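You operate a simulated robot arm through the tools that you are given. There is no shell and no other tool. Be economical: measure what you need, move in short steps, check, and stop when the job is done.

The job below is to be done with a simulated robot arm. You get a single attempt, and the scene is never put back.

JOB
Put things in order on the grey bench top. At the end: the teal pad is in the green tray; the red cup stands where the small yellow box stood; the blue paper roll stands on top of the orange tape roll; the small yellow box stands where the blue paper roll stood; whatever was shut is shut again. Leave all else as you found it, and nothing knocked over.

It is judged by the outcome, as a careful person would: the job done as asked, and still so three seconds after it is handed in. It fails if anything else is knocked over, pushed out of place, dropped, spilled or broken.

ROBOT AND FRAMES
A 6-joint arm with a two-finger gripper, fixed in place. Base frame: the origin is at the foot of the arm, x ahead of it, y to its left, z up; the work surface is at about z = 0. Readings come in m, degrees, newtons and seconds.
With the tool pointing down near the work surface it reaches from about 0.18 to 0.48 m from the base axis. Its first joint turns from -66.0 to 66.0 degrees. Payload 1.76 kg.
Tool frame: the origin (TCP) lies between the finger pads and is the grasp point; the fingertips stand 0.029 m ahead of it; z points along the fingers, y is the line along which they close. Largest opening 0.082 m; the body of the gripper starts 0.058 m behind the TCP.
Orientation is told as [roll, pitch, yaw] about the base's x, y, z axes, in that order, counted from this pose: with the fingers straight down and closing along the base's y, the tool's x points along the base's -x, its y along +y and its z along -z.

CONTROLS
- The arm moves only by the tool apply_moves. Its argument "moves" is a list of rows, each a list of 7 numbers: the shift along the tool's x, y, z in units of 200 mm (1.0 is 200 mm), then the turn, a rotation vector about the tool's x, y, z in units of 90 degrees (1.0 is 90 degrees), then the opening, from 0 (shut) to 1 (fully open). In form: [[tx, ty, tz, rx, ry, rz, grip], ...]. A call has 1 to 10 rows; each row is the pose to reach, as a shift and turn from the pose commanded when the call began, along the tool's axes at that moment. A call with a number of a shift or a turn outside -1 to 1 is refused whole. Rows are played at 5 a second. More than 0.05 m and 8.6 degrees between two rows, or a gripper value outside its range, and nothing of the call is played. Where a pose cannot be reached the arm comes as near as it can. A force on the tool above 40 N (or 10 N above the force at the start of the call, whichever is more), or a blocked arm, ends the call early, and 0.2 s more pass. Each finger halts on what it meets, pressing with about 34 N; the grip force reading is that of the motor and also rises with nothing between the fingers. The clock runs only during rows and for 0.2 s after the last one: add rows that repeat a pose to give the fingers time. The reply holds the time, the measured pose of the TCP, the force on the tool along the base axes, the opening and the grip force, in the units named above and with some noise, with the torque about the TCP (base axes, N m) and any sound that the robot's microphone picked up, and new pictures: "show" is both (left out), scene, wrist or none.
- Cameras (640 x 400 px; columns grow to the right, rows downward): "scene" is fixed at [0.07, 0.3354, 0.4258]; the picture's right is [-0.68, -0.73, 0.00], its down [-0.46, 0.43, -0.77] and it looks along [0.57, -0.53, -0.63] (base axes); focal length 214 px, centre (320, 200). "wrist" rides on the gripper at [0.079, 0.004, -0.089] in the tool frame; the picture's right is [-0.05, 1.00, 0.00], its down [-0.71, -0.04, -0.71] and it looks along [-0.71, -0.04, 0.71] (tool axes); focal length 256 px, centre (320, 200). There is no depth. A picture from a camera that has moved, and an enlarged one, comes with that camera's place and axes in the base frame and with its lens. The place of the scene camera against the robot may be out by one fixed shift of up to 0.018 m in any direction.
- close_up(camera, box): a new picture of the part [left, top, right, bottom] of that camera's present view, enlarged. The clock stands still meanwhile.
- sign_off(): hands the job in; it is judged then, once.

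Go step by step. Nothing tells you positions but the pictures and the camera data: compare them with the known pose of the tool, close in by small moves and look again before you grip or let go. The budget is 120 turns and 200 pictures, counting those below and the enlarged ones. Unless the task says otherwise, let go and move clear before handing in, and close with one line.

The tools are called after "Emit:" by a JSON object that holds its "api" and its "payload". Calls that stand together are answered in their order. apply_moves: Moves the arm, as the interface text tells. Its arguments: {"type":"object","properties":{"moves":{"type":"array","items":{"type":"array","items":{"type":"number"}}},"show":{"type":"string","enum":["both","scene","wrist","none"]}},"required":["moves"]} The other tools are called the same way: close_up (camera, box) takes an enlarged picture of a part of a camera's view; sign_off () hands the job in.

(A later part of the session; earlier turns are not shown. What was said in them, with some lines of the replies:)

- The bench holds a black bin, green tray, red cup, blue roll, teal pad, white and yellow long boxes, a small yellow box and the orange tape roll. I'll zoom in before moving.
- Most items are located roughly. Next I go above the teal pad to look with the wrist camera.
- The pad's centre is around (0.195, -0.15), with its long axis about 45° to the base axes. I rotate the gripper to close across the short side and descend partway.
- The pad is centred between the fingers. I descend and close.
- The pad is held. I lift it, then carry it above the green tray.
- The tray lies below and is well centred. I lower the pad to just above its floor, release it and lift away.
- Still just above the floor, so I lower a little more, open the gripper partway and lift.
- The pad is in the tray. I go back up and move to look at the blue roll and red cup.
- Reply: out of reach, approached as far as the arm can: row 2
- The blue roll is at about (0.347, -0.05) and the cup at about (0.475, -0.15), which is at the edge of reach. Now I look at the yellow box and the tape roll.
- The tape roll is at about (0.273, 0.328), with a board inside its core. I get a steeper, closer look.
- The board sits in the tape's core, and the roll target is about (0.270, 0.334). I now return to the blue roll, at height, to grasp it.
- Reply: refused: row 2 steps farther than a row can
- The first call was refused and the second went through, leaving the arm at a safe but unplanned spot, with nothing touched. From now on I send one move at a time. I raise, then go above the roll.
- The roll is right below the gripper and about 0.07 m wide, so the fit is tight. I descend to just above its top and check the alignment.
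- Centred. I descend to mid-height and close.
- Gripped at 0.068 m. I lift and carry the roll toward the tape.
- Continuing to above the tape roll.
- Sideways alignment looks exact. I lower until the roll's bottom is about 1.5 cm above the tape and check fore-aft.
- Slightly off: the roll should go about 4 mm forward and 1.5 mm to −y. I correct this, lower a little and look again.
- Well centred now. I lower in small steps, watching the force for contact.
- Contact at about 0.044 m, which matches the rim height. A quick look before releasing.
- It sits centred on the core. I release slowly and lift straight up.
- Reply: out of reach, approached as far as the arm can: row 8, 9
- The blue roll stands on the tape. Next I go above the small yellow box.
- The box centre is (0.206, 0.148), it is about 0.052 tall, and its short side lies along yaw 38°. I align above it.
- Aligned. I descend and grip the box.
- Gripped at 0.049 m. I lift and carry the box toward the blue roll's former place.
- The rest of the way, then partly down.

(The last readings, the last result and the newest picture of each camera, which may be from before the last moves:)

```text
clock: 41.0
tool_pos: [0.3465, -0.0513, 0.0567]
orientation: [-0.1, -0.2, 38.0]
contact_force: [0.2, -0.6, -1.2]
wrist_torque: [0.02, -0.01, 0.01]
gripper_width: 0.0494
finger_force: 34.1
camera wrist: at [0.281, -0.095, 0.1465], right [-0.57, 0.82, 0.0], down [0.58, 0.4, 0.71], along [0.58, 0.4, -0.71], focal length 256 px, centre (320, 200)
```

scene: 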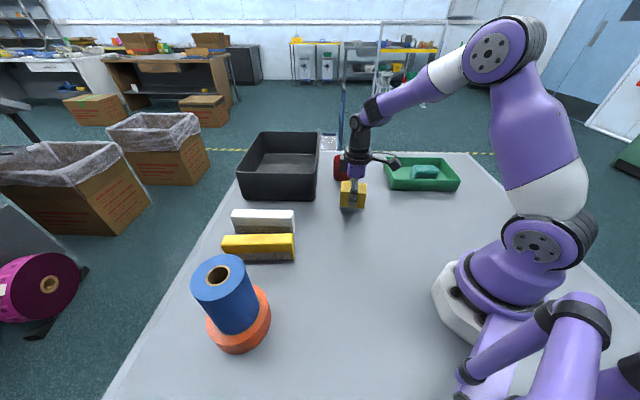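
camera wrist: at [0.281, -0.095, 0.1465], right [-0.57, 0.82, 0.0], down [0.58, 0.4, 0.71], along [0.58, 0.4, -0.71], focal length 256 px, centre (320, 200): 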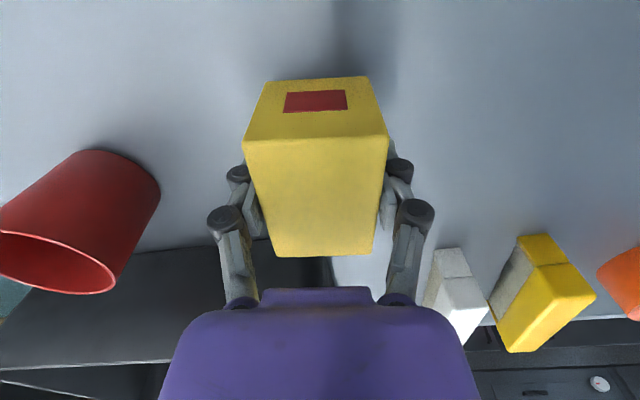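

Clear all round. I lower to the surface, release, and lift.

Emit:
{"api": "apply_moves", "payload": {"moves": [[0, 0, 0.05, 0, 0, 0, 0.4], [0, 0, 0.085, 0, 0, 0, 0.4], [0, 0, 0.097, 0, 0, 0, 0.4], [0, 0, 0.097, 0, 0, 0, 0.65], [0, 0, 0.097, 0, 0, 0, 0.9], [0, 0, 0.097, 0, 0, 0, 0.9], [0, 0, -0.1, 0, 0, 0, 0.9], [0, 0, -0.3, 0, 0, 0, 0.9], [0, 0, -0.5, 0, 0, 0, 0.9], [0, 0, -0.6, 0, 0, 0, 0.9]]}}

```text
clock: 43.2
tool_pos: [0.3476, -0.0494, 0.1787]
orientation: [0.0, -0.1, 38.0]
contact_force: [0.2, -0.4, 0.2]
wrist_torque: [0.03, -0.02, -0.01]
gripper_width: 0.0741
finger_force: 0.1
camera wrist: at [0.2822, -0.0943, 0.2681], right [-0.57, 0.82, 0.0], down [0.58, 0.4, 0.71], along [0.58, 0.4, -0.71], focal length 256 px, centre (320, 200)
```

scene: 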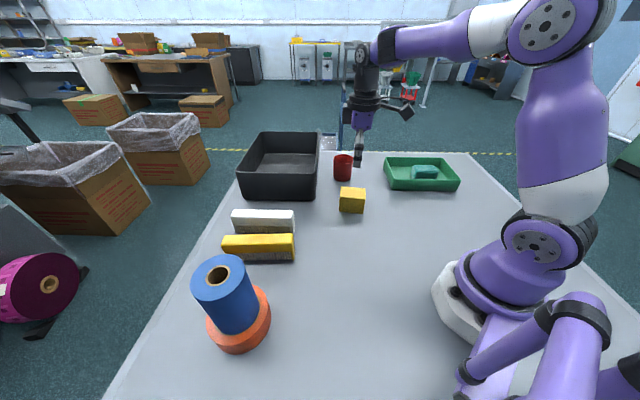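
wrist: 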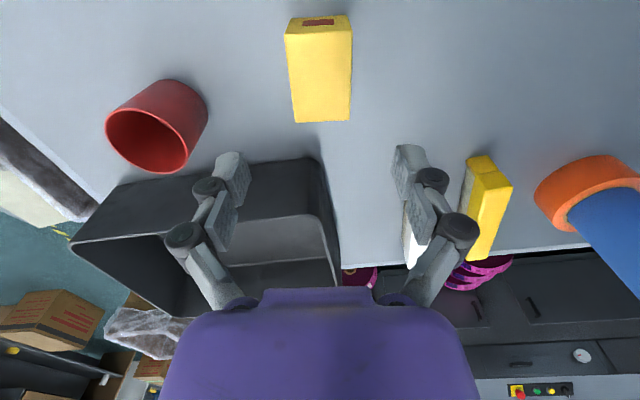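

The yellow box stands in the roll's former place. Now I turn and go look at the cup from closer.

Emit:
{"api": "apply_moves", "payload": {"moves": [[0, 0, -0.1, 0, 0, 0.08, 1], [0.01, -0.06, -0.1, 0, 0, 0.16, 1], [0.02, -0.12, -0.1, 0, 0, 0.24, 1], [0.03, -0.18, -0.1, 0, 0, 0.32, 1], [0.045, -0.24, -0.1, 0, 0, 0.4, 1], [0.06, -0.3, -0.1, 0, 0, 0.48, 1], [0.07, -0.36, -0.1, 0, 0, 0.56, 1], [0.084, -0.413, -0.1, 0, 0, 0.616, 1], [0.084, -0.413, -0.1, 0, 0, 0.616, 1]], "show": "wrist"}}

```text
clock: 45.2
tool_pos: [0.3868, -0.1241, 0.1971]
orientation: [0.1, -0.1, -17.6]
contact_force: [0.2, -0.2, -1.1]
wrist_torque: [0.02, 0.01, -0.01]
gripper_width: 0.082
finger_force: 0.0
camera wrist: at [0.3101, -0.0959, 0.2864], right [0.35, 0.94, 0.0], down [0.66, -0.25, 0.71], along [0.66, -0.25, -0.71], focal length 256 px, centre (320, 200)
```

wrist: 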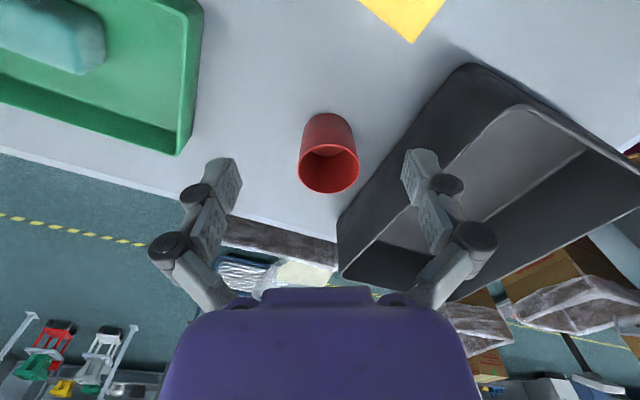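

The cup centre is about (0.473, -0.147), r ≈ 0.495, with a rim height of about 0.067. That is slightly past straight-down reach, so I lean the tool outward 18° and hover above it.

Emit:
{"api": "apply_moves", "payload": {"moves": [[-0.07, 0.003, 0.02, 0, -0.04, 0, 1], [-0.15, 0.007, 0.05, 0, -0.08, 0, 1], [-0.23, 0.01, 0.08, 0, -0.12, 0, 1], [-0.31, 0.014, 0.12, 0, -0.16, 0, 1], [-0.38, 0.018, 0.15, 0, -0.2, 0, 1], [-0.445, 0.021, 0.185, 0, -0.2, 0, 1], [-0.445, 0.021, 0.185, 0, -0.2, 0, 1]]}}

```text
clock: 46.8
tool_pos: [0.4703, -0.1474, 0.1598]
orientation: [0.1, -18.0, -17.6]
contact_force: [0.0, -0.1, 0.2]
wrist_torque: [-0.02, 0.0, 0.01]
gripper_width: 0.082
finger_force: 0.0
camera wrist: at [0.3734, -0.1118, 0.2215], right [0.35, 0.94, 0.02], down [0.42, -0.17, 0.89], along [0.84, -0.3, -0.45], focal length 256 px, centre (320, 200)
```

scene: 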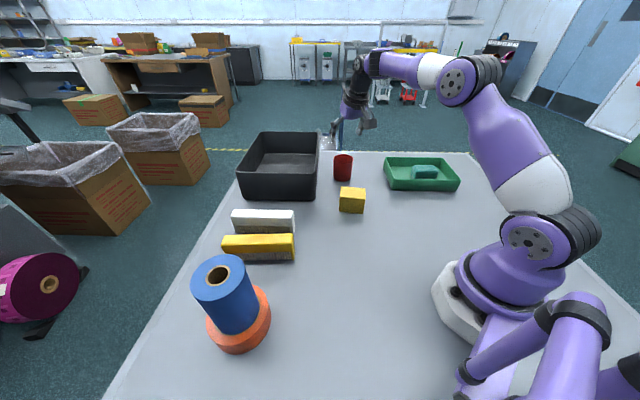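
wrist: 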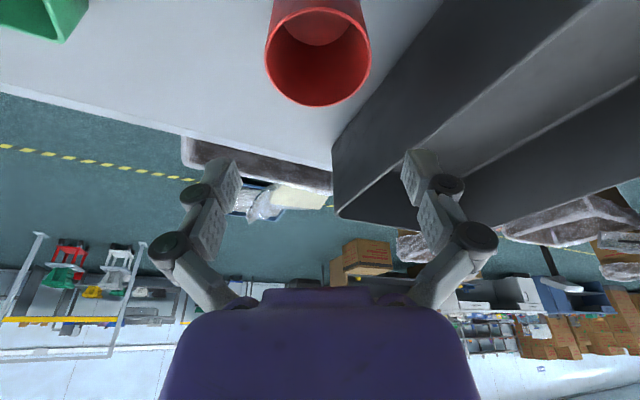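

Reached, and the cup is centred. I descend vertically with the lean held, stopping partway for a check.

Emit:
{"api": "apply_moves", "payload": {"moves": [[0.03, 0, 0.095, 0, 0, 0, 1], [0.062, 0, 0.19, 0, 0, 0, 1], [0.093, 0, 0.285, 0, 0, 0, 1], [0.11, 0, 0.34, 0, 0, 0, 1], [0.11, 0, 0.34, 0, 0, 0, 1]]}}

```text
clock: 48.0
tool_pos: [0.4703, -0.1472, 0.089]
orientation: [0.1, -18.1, -17.6]
contact_force: [0.3, -0.2, 0.3]
wrist_torque: [0.0, -0.03, 0.03]
gripper_width: 0.0818
finger_force: 0.1
camera wrist: at [0.3728, -0.1118, 0.1498], right [0.35, 0.94, 0.02], down [0.42, -0.17, 0.89], along [0.84, -0.3, -0.45], focal length 256 px, centre (320, 200)
```

scene: 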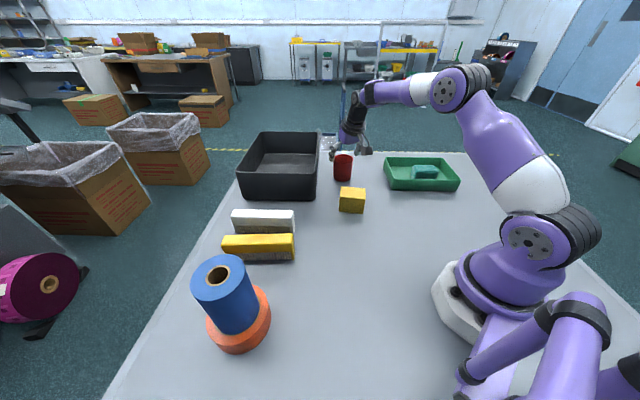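
wrist: 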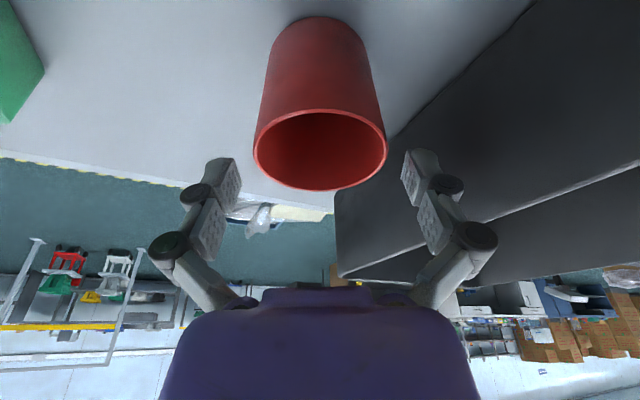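

Centred with room on both sides. I go down the last 4 cm and close.

Emit:
{"api": "apply_moves", "payload": {"moves": [[0.022, 0, 0.067, 0, 0, 0, 1], [0.044, 0, 0.134, 0, 0, 0, 1], [0.065, 0, 0.2, 0, 0, 0, 1], [0.065, 0, 0.2, 0, 0, 0, 1], [0.065, 0, 0.2, 0, 0, 0, 0.85], [0.065, 0, 0.2, 0, 0, 0, 0.7], [0.065, 0, 0.2, 0, 0, 0, 0.6], [0.065, 0, 0.2, 0, 0, 0, 0.6]]}}

```text
clock: 49.8
tool_pos: [0.4707, -0.1464, 0.0471]
orientation: [0.0, -18.1, -17.7]
contact_force: [-1.2, 0.1, 3.1]
wrist_torque: [0.04, 0.05, -0.01]
gripper_width: 0.0596
finger_force: 33.8
camera wrist: at [0.3737, -0.1113, 0.1077], right [0.35, 0.94, 0.02], down [0.42, -0.17, 0.89], along [0.84, -0.3, -0.45], focal length 256 px, centre (320, 200)
```

scene: 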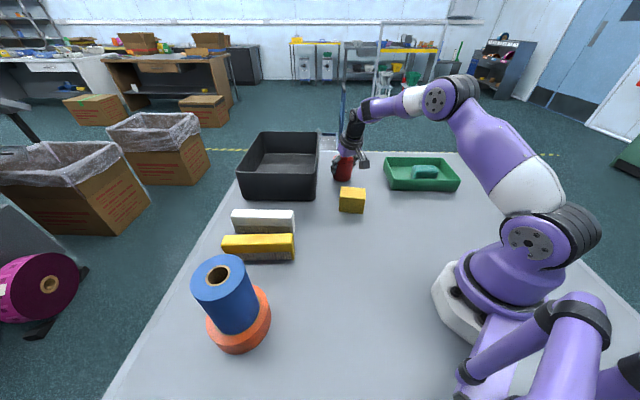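
wrist: 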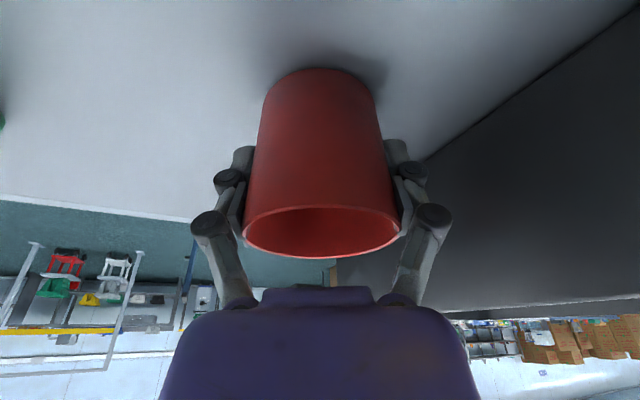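

Cup gripped. I lift it vertically and draw it inward, keeping the lean.

Emit:
{"api": "apply_moves", "payload": {"moves": [[-0.03, 0, -0.095, 0, 0, 0, 0.6], [-0.09, 0, -0.285, 0, 0, 0, 0.6], [-0.15, 0, -0.45, 0, 0, 0, 0.6], [-0.185, 0, -0.57, 0, 0, 0, 0.6], [-0.06, 0, -0.61, 0, 0, 0, 0.6], [0.09, 0, -0.66, 0, 0, 0, 0.6], [0.24, 0, -0.708, 0, 0, 0, 0.6], [0.385, 0, -0.755, 0, 0, 0, 0.6], [0.385, 0, -0.755, 0, 0, 0, 0.6]], "show": "scene"}}

```text
clock: 51.8
tool_pos: [0.3556, -0.1117, 0.1671]
orientation: [0.1, -18.1, -17.6]
contact_force: [0.5, -0.2, -0.7]
wrist_torque: [-0.02, 0.0, 0.0]
gripper_width: 0.0597
finger_force: 34.3
```

scene: 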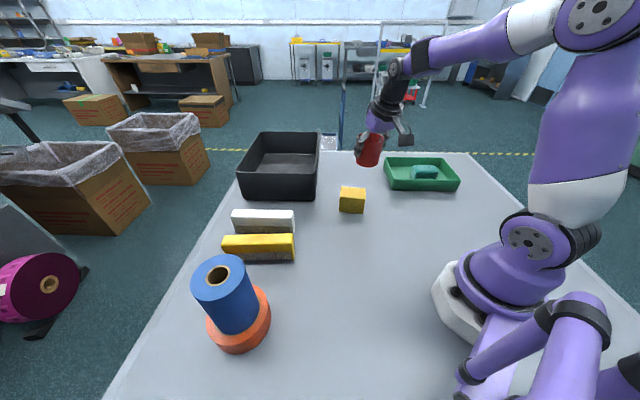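

The cup seems to lean a bit, so I check it closely.

Emit:
{"api": "close_up", "payload": {"camera": "scene", "box": [320, 90, 440, 190]}}

Emit:
{"api": "close_up", "payload": {"camera": "wrist", "box": [160, 0, 480, 300]}}

```text
4.00 times, centred on (380, 140) of scene
camera zoom: at [0.07, 0.3354, 0.4258], right [-0.68, -0.73, 0.0], down [-0.46, 0.43, -0.77], along [0.57, -0.53, -0.63], focal length 858 px, centre (80, 440)
```

zoom: 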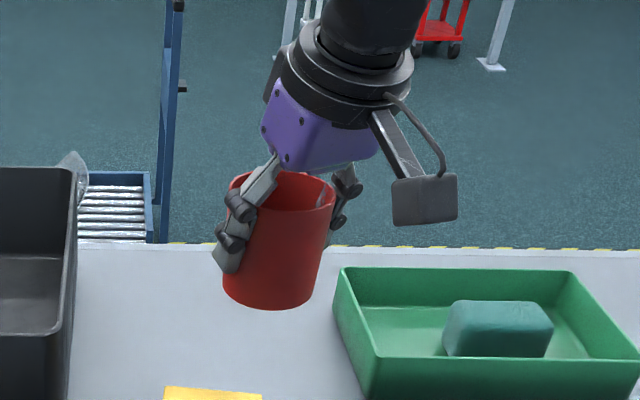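

```text
1.33 times, centred on (320, 150) of wrist
camera zoom: at [0.2583, -0.0754, 0.2277], right [0.35, 0.94, 0.02], down [0.42, -0.17, 0.89], along [0.84, -0.3, -0.45], focal length 341 px, centre (320, 267)
```

zoom: 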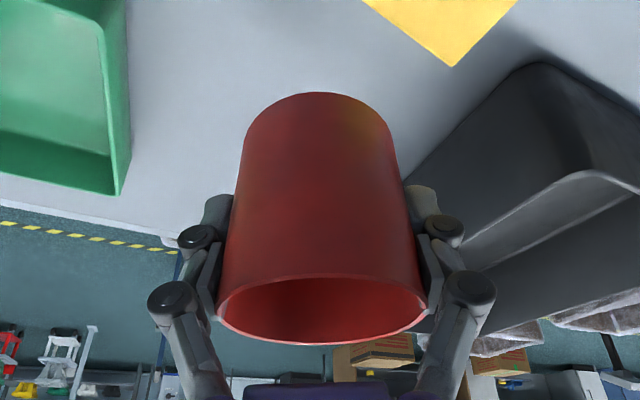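

The wrist view shows the cup unchanged in the grip, so the lean is only perspective. I swing toward the yellow box's old place, rotating about the vertical.

Emit:
{"api": "apply_moves", "payload": {"moves": [[0.095, 0.1, -0.031, -0.018, 0, -0.0556, 0.6], [0.19, 0.2, -0.062, -0.036, 0, -0.111, 0.6], [0.285, 0.3, -0.093, -0.054, 0, -0.167, 0.6], [0.38, 0.4, -0.124, -0.072, 0, -0.222, 0.6], [0.4755, 0.5, -0.1545, -0.0903, 0, -0.278, 0.6], [0.4755, 0.5, -0.1545, -0.0903, 0, -0.278, 0.6]], "show": "none"}}

```text
clock: 53.2
tool_pos: [0.2902, 0.0153, 0.166]
orientation: [0.1, -18.1, 8.8]
contact_force: [0.3, 0.3, 0.2]
wrist_torque: [0.01, -0.03, 0.03]
gripper_width: 0.0598
finger_force: 34.0
```

Emit:
{"api": "apply_moves", "payload": {"moves": [[0.058, 0.144, -0.019, -0.018, 0, -0.0556, 0.6], [0.116, 0.288, -0.038, -0.036, 0, -0.111, 0.6], [0.174, 0.432, -0.057, -0.054, 0, -0.167, 0.6], [0.232, 0.576, -0.076, -0.072, 0, -0.222, 0.6], [0.29, 0.719, -0.094, -0.0903, 0, -0.278, 0.6], [0.29, 0.719, -0.094, -0.0903, 0, -0.278, 0.6]]}}

```text
clock: 54.6
tool_pos: [0.2076, 0.1452, 0.166]
orientation: [0.0, -18.0, 35.1]
contact_force: [0.0, 0.6, -0.3]
wrist_torque: [0.01, -0.02, 0.01]
gripper_width: 0.0597
finger_force: 33.9
camera wrist: at [0.1213, 0.0895, 0.2264], right [-0.53, 0.85, 0.02], down [0.39, 0.23, 0.89], along [0.75, 0.48, -0.45], focal length 256 px, centre (320, 200)
```

scene: 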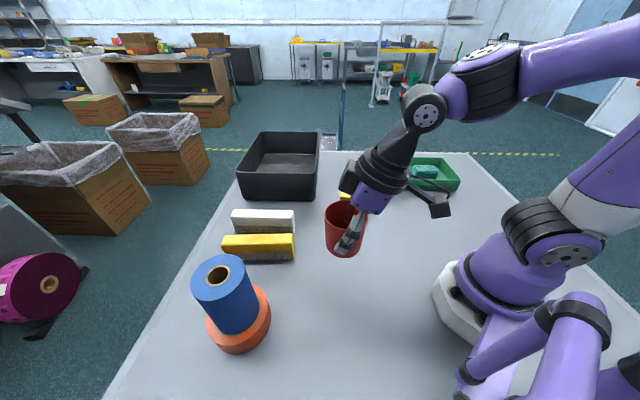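
wrist: 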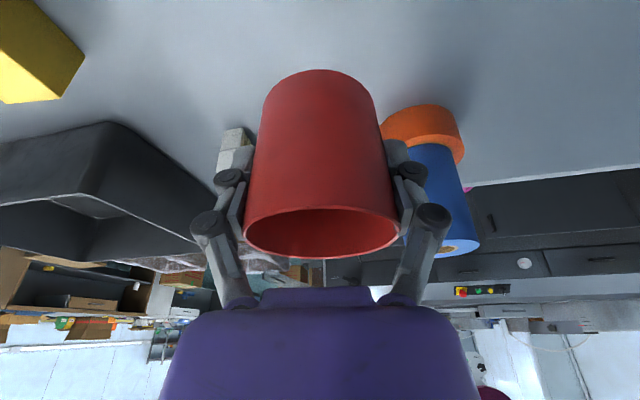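

In position. I lower vertically to just above the surface.

Emit:
{"api": "apply_moves", "payload": {"moves": [[0.045, 0.005, 0.139, 0, 0, 0, 0.6], [0.09, 0.01, 0.278, 0, 0, 0, 0.6], [0.135, 0.01, 0.417, 0, 0, 0, 0.6], [0.172, 0.01, 0.53, 0, 0, 0, 0.6], [0.172, 0.01, 0.53, 0, 0, 0, 0.6]]}}

```text
clock: 55.8
tool_pos: [0.2058, 0.1472, 0.0552]
orientation: [0.0, -18.1, 35.0]
contact_force: [-0.7, 0.0, -0.3]
wrist_torque: [-0.02, 0.0, 0.0]
gripper_width: 0.0598
finger_force: 34.5
camera wrist: at [0.1202, 0.0917, 0.1159], right [-0.53, 0.85, 0.02], down [0.39, 0.23, 0.89], along [0.75, 0.48, -0.45], focal length 256 px, centre (320, 200)
```

scene: 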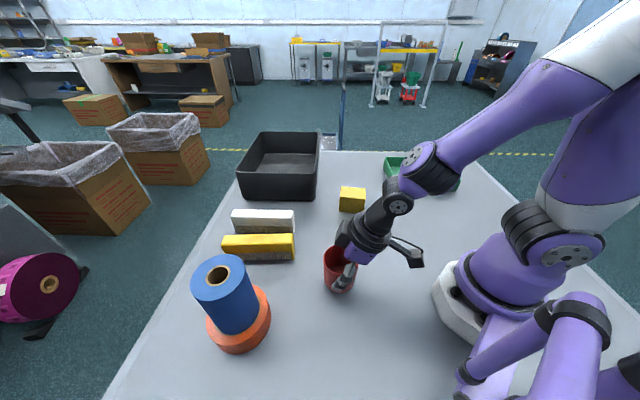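
wrist: 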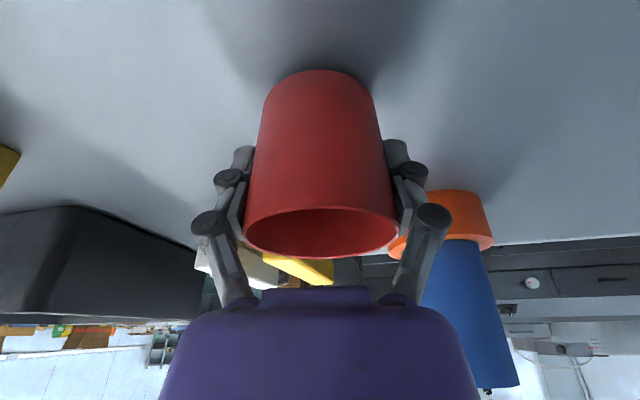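

I lower the last few millimetres, checking for contact.

Emit:
{"api": "apply_moves", "payload": {"moves": [[0.006, 0, 0.019, 0, 0, 0, 0.6], [0.0116, 0, 0.0357, 0, 0, 0, 0.6], [0.0116, 0, 0.0357, 0, 0, 0, 0.6]], "show": "none"}}

```text
clock: 56.6
tool_pos: [0.2066, 0.1476, 0.0473]
orientation: [0.0, -18.1, 35.1]
contact_force: [-0.2, -0.3, -1.4]
wrist_torque: [-0.01, -0.01, -0.04]
gripper_width: 0.0595
finger_force: 34.1
```

Nearly touching. One more millimetre, then I open and lift vertically.

Emit:
{"api": "apply_moves", "payload": {"moves": [[0.0015, 0, 0.005, 0, 0, 0, 0.6], [0.0015, 0, 0.005, 0, 0, 0, 0.75], [0.0015, 0, 0.005, 0, 0, 0, 0.95], [0.0015, 0, 0.005, 0, 0, 0, 1], [-0.03, 0, -0.09, 0, 0, 0, 1], [-0.09, 0, -0.28, 0, 0, 0, 1], [-0.15, 0, -0.46, 0, 0, 0, 1], [-0.2, 0, -0.62, 0, 0, 0, 1], [-0.2, 0, -0.62, 0, 0, 0, 1]]}}

```text
clock: 58.6
tool_pos: [0.207, 0.1502, 0.1776]
orientation: [-0.1, -18.1, 35.1]
contact_force: [0.4, -0.5, -0.6]
wrist_torque: [0.0, -0.03, 0.01]
gripper_width: 0.082
finger_force: 0.1
camera wrist: at [0.1201, 0.0942, 0.2367], right [-0.53, 0.85, 0.02], down [0.39, 0.23, 0.89], along [0.75, 0.48, -0.45], focal length 256 px, centre (320, 200)
```

scene: 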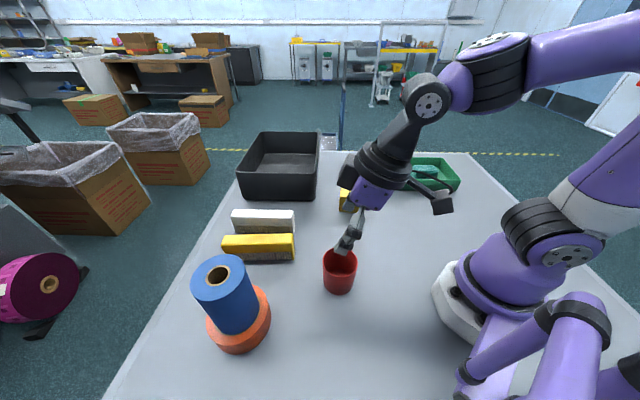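
wrist: 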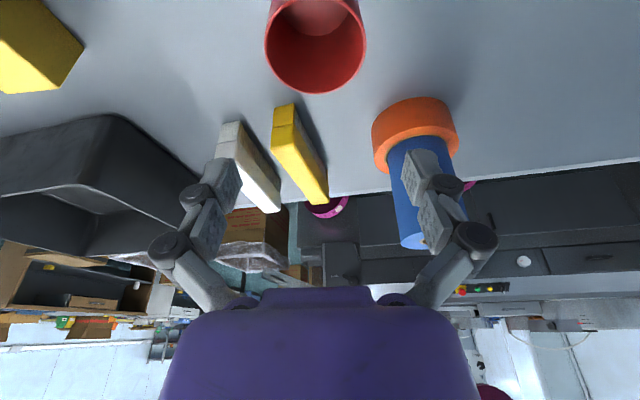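

All four items are placed. I move clear upward for a final check.

Emit:
{"api": "apply_moves", "payload": {"moves": [[-0.06, 0, -0.19, 0, 0, 0, 1], [-0.1, -0.1, -0.3, 0, 0, 0, 1], [-0.1, -0.3, -0.3, 0, 0, 0, 1], [-0.1, -0.5, -0.3, 0, 0, 0, 1], [-0.1, -0.7, -0.3, 0, 0, 0, 1], [-0.1, -0.7, -0.3, 0, 0, 0, 1]]}}

Emit:
{"api": "close_up", "payload": {"camera": "scene", "box": [180, 120, 480, 360]}}

```text
clock: 60.0
tool_pos: [0.2896, 0.0335, 0.2419]
orientation: [-0.1, -18.1, 35.1]
contact_force: [0.4, -0.5, 0.3]
wrist_torque: [0.02, 0.03, 0.01]
gripper_width: 0.0821
finger_force: 0.1
camera wrist: at [0.2026, -0.0223, 0.3026], right [-0.53, 0.85, 0.02], down [0.39, 0.23, 0.89], along [0.75, 0.48, -0.45], focal length 256 px, centre (320, 200)
```

scene: 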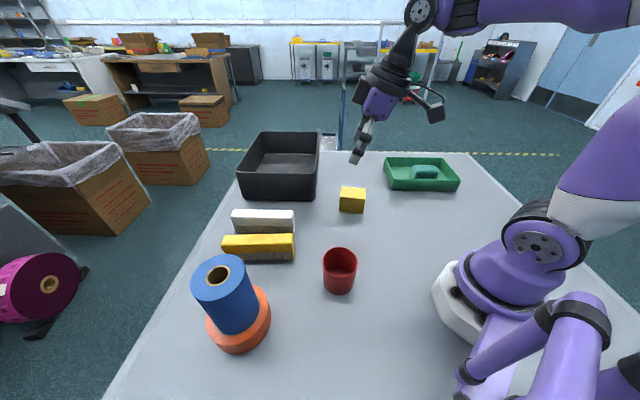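
wrist: 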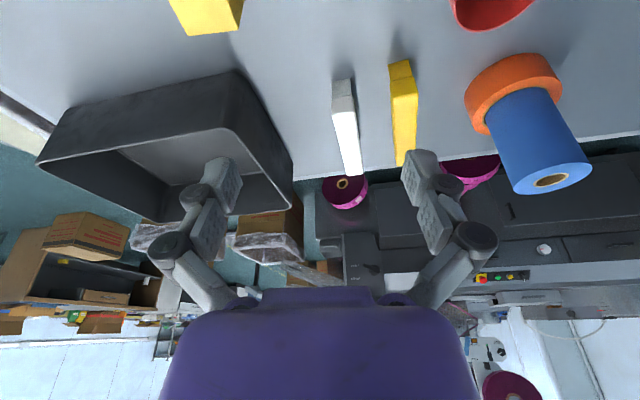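

```text
1.67 times, centred on (330, 240) of scene
camera zoom: at [0.07, 0.3354, 0.4258], right [-0.68, -0.73, 0.0], down [-0.46, 0.43, -0.77], along [0.57, -0.53, -0.63], focal length 358 px, centre (303, 133)
```

zoom: 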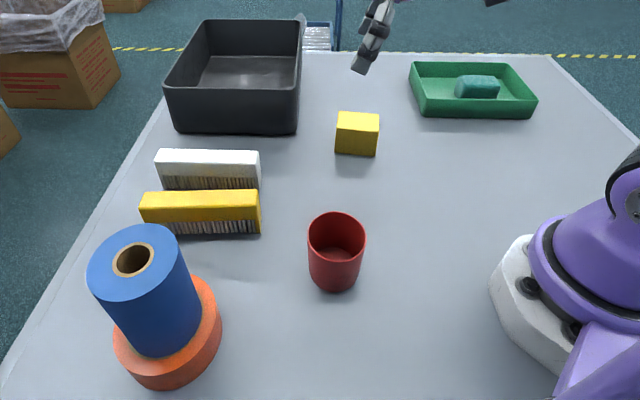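

Everything is in place and upright, and the arm is clear, so I hand the job in.

Emit:
{"api": "sign_off", "payload": {}}

```text
The job is handed in.
```

The job is handed in: the teal pad is in the green tray, the blue roll stands on the tape roll, the small yellow box is where the blue roll stood, and the red cup is where the small yellow box stood; I saw nothing that had been shut, and nothing was knocked over or moved out of place.
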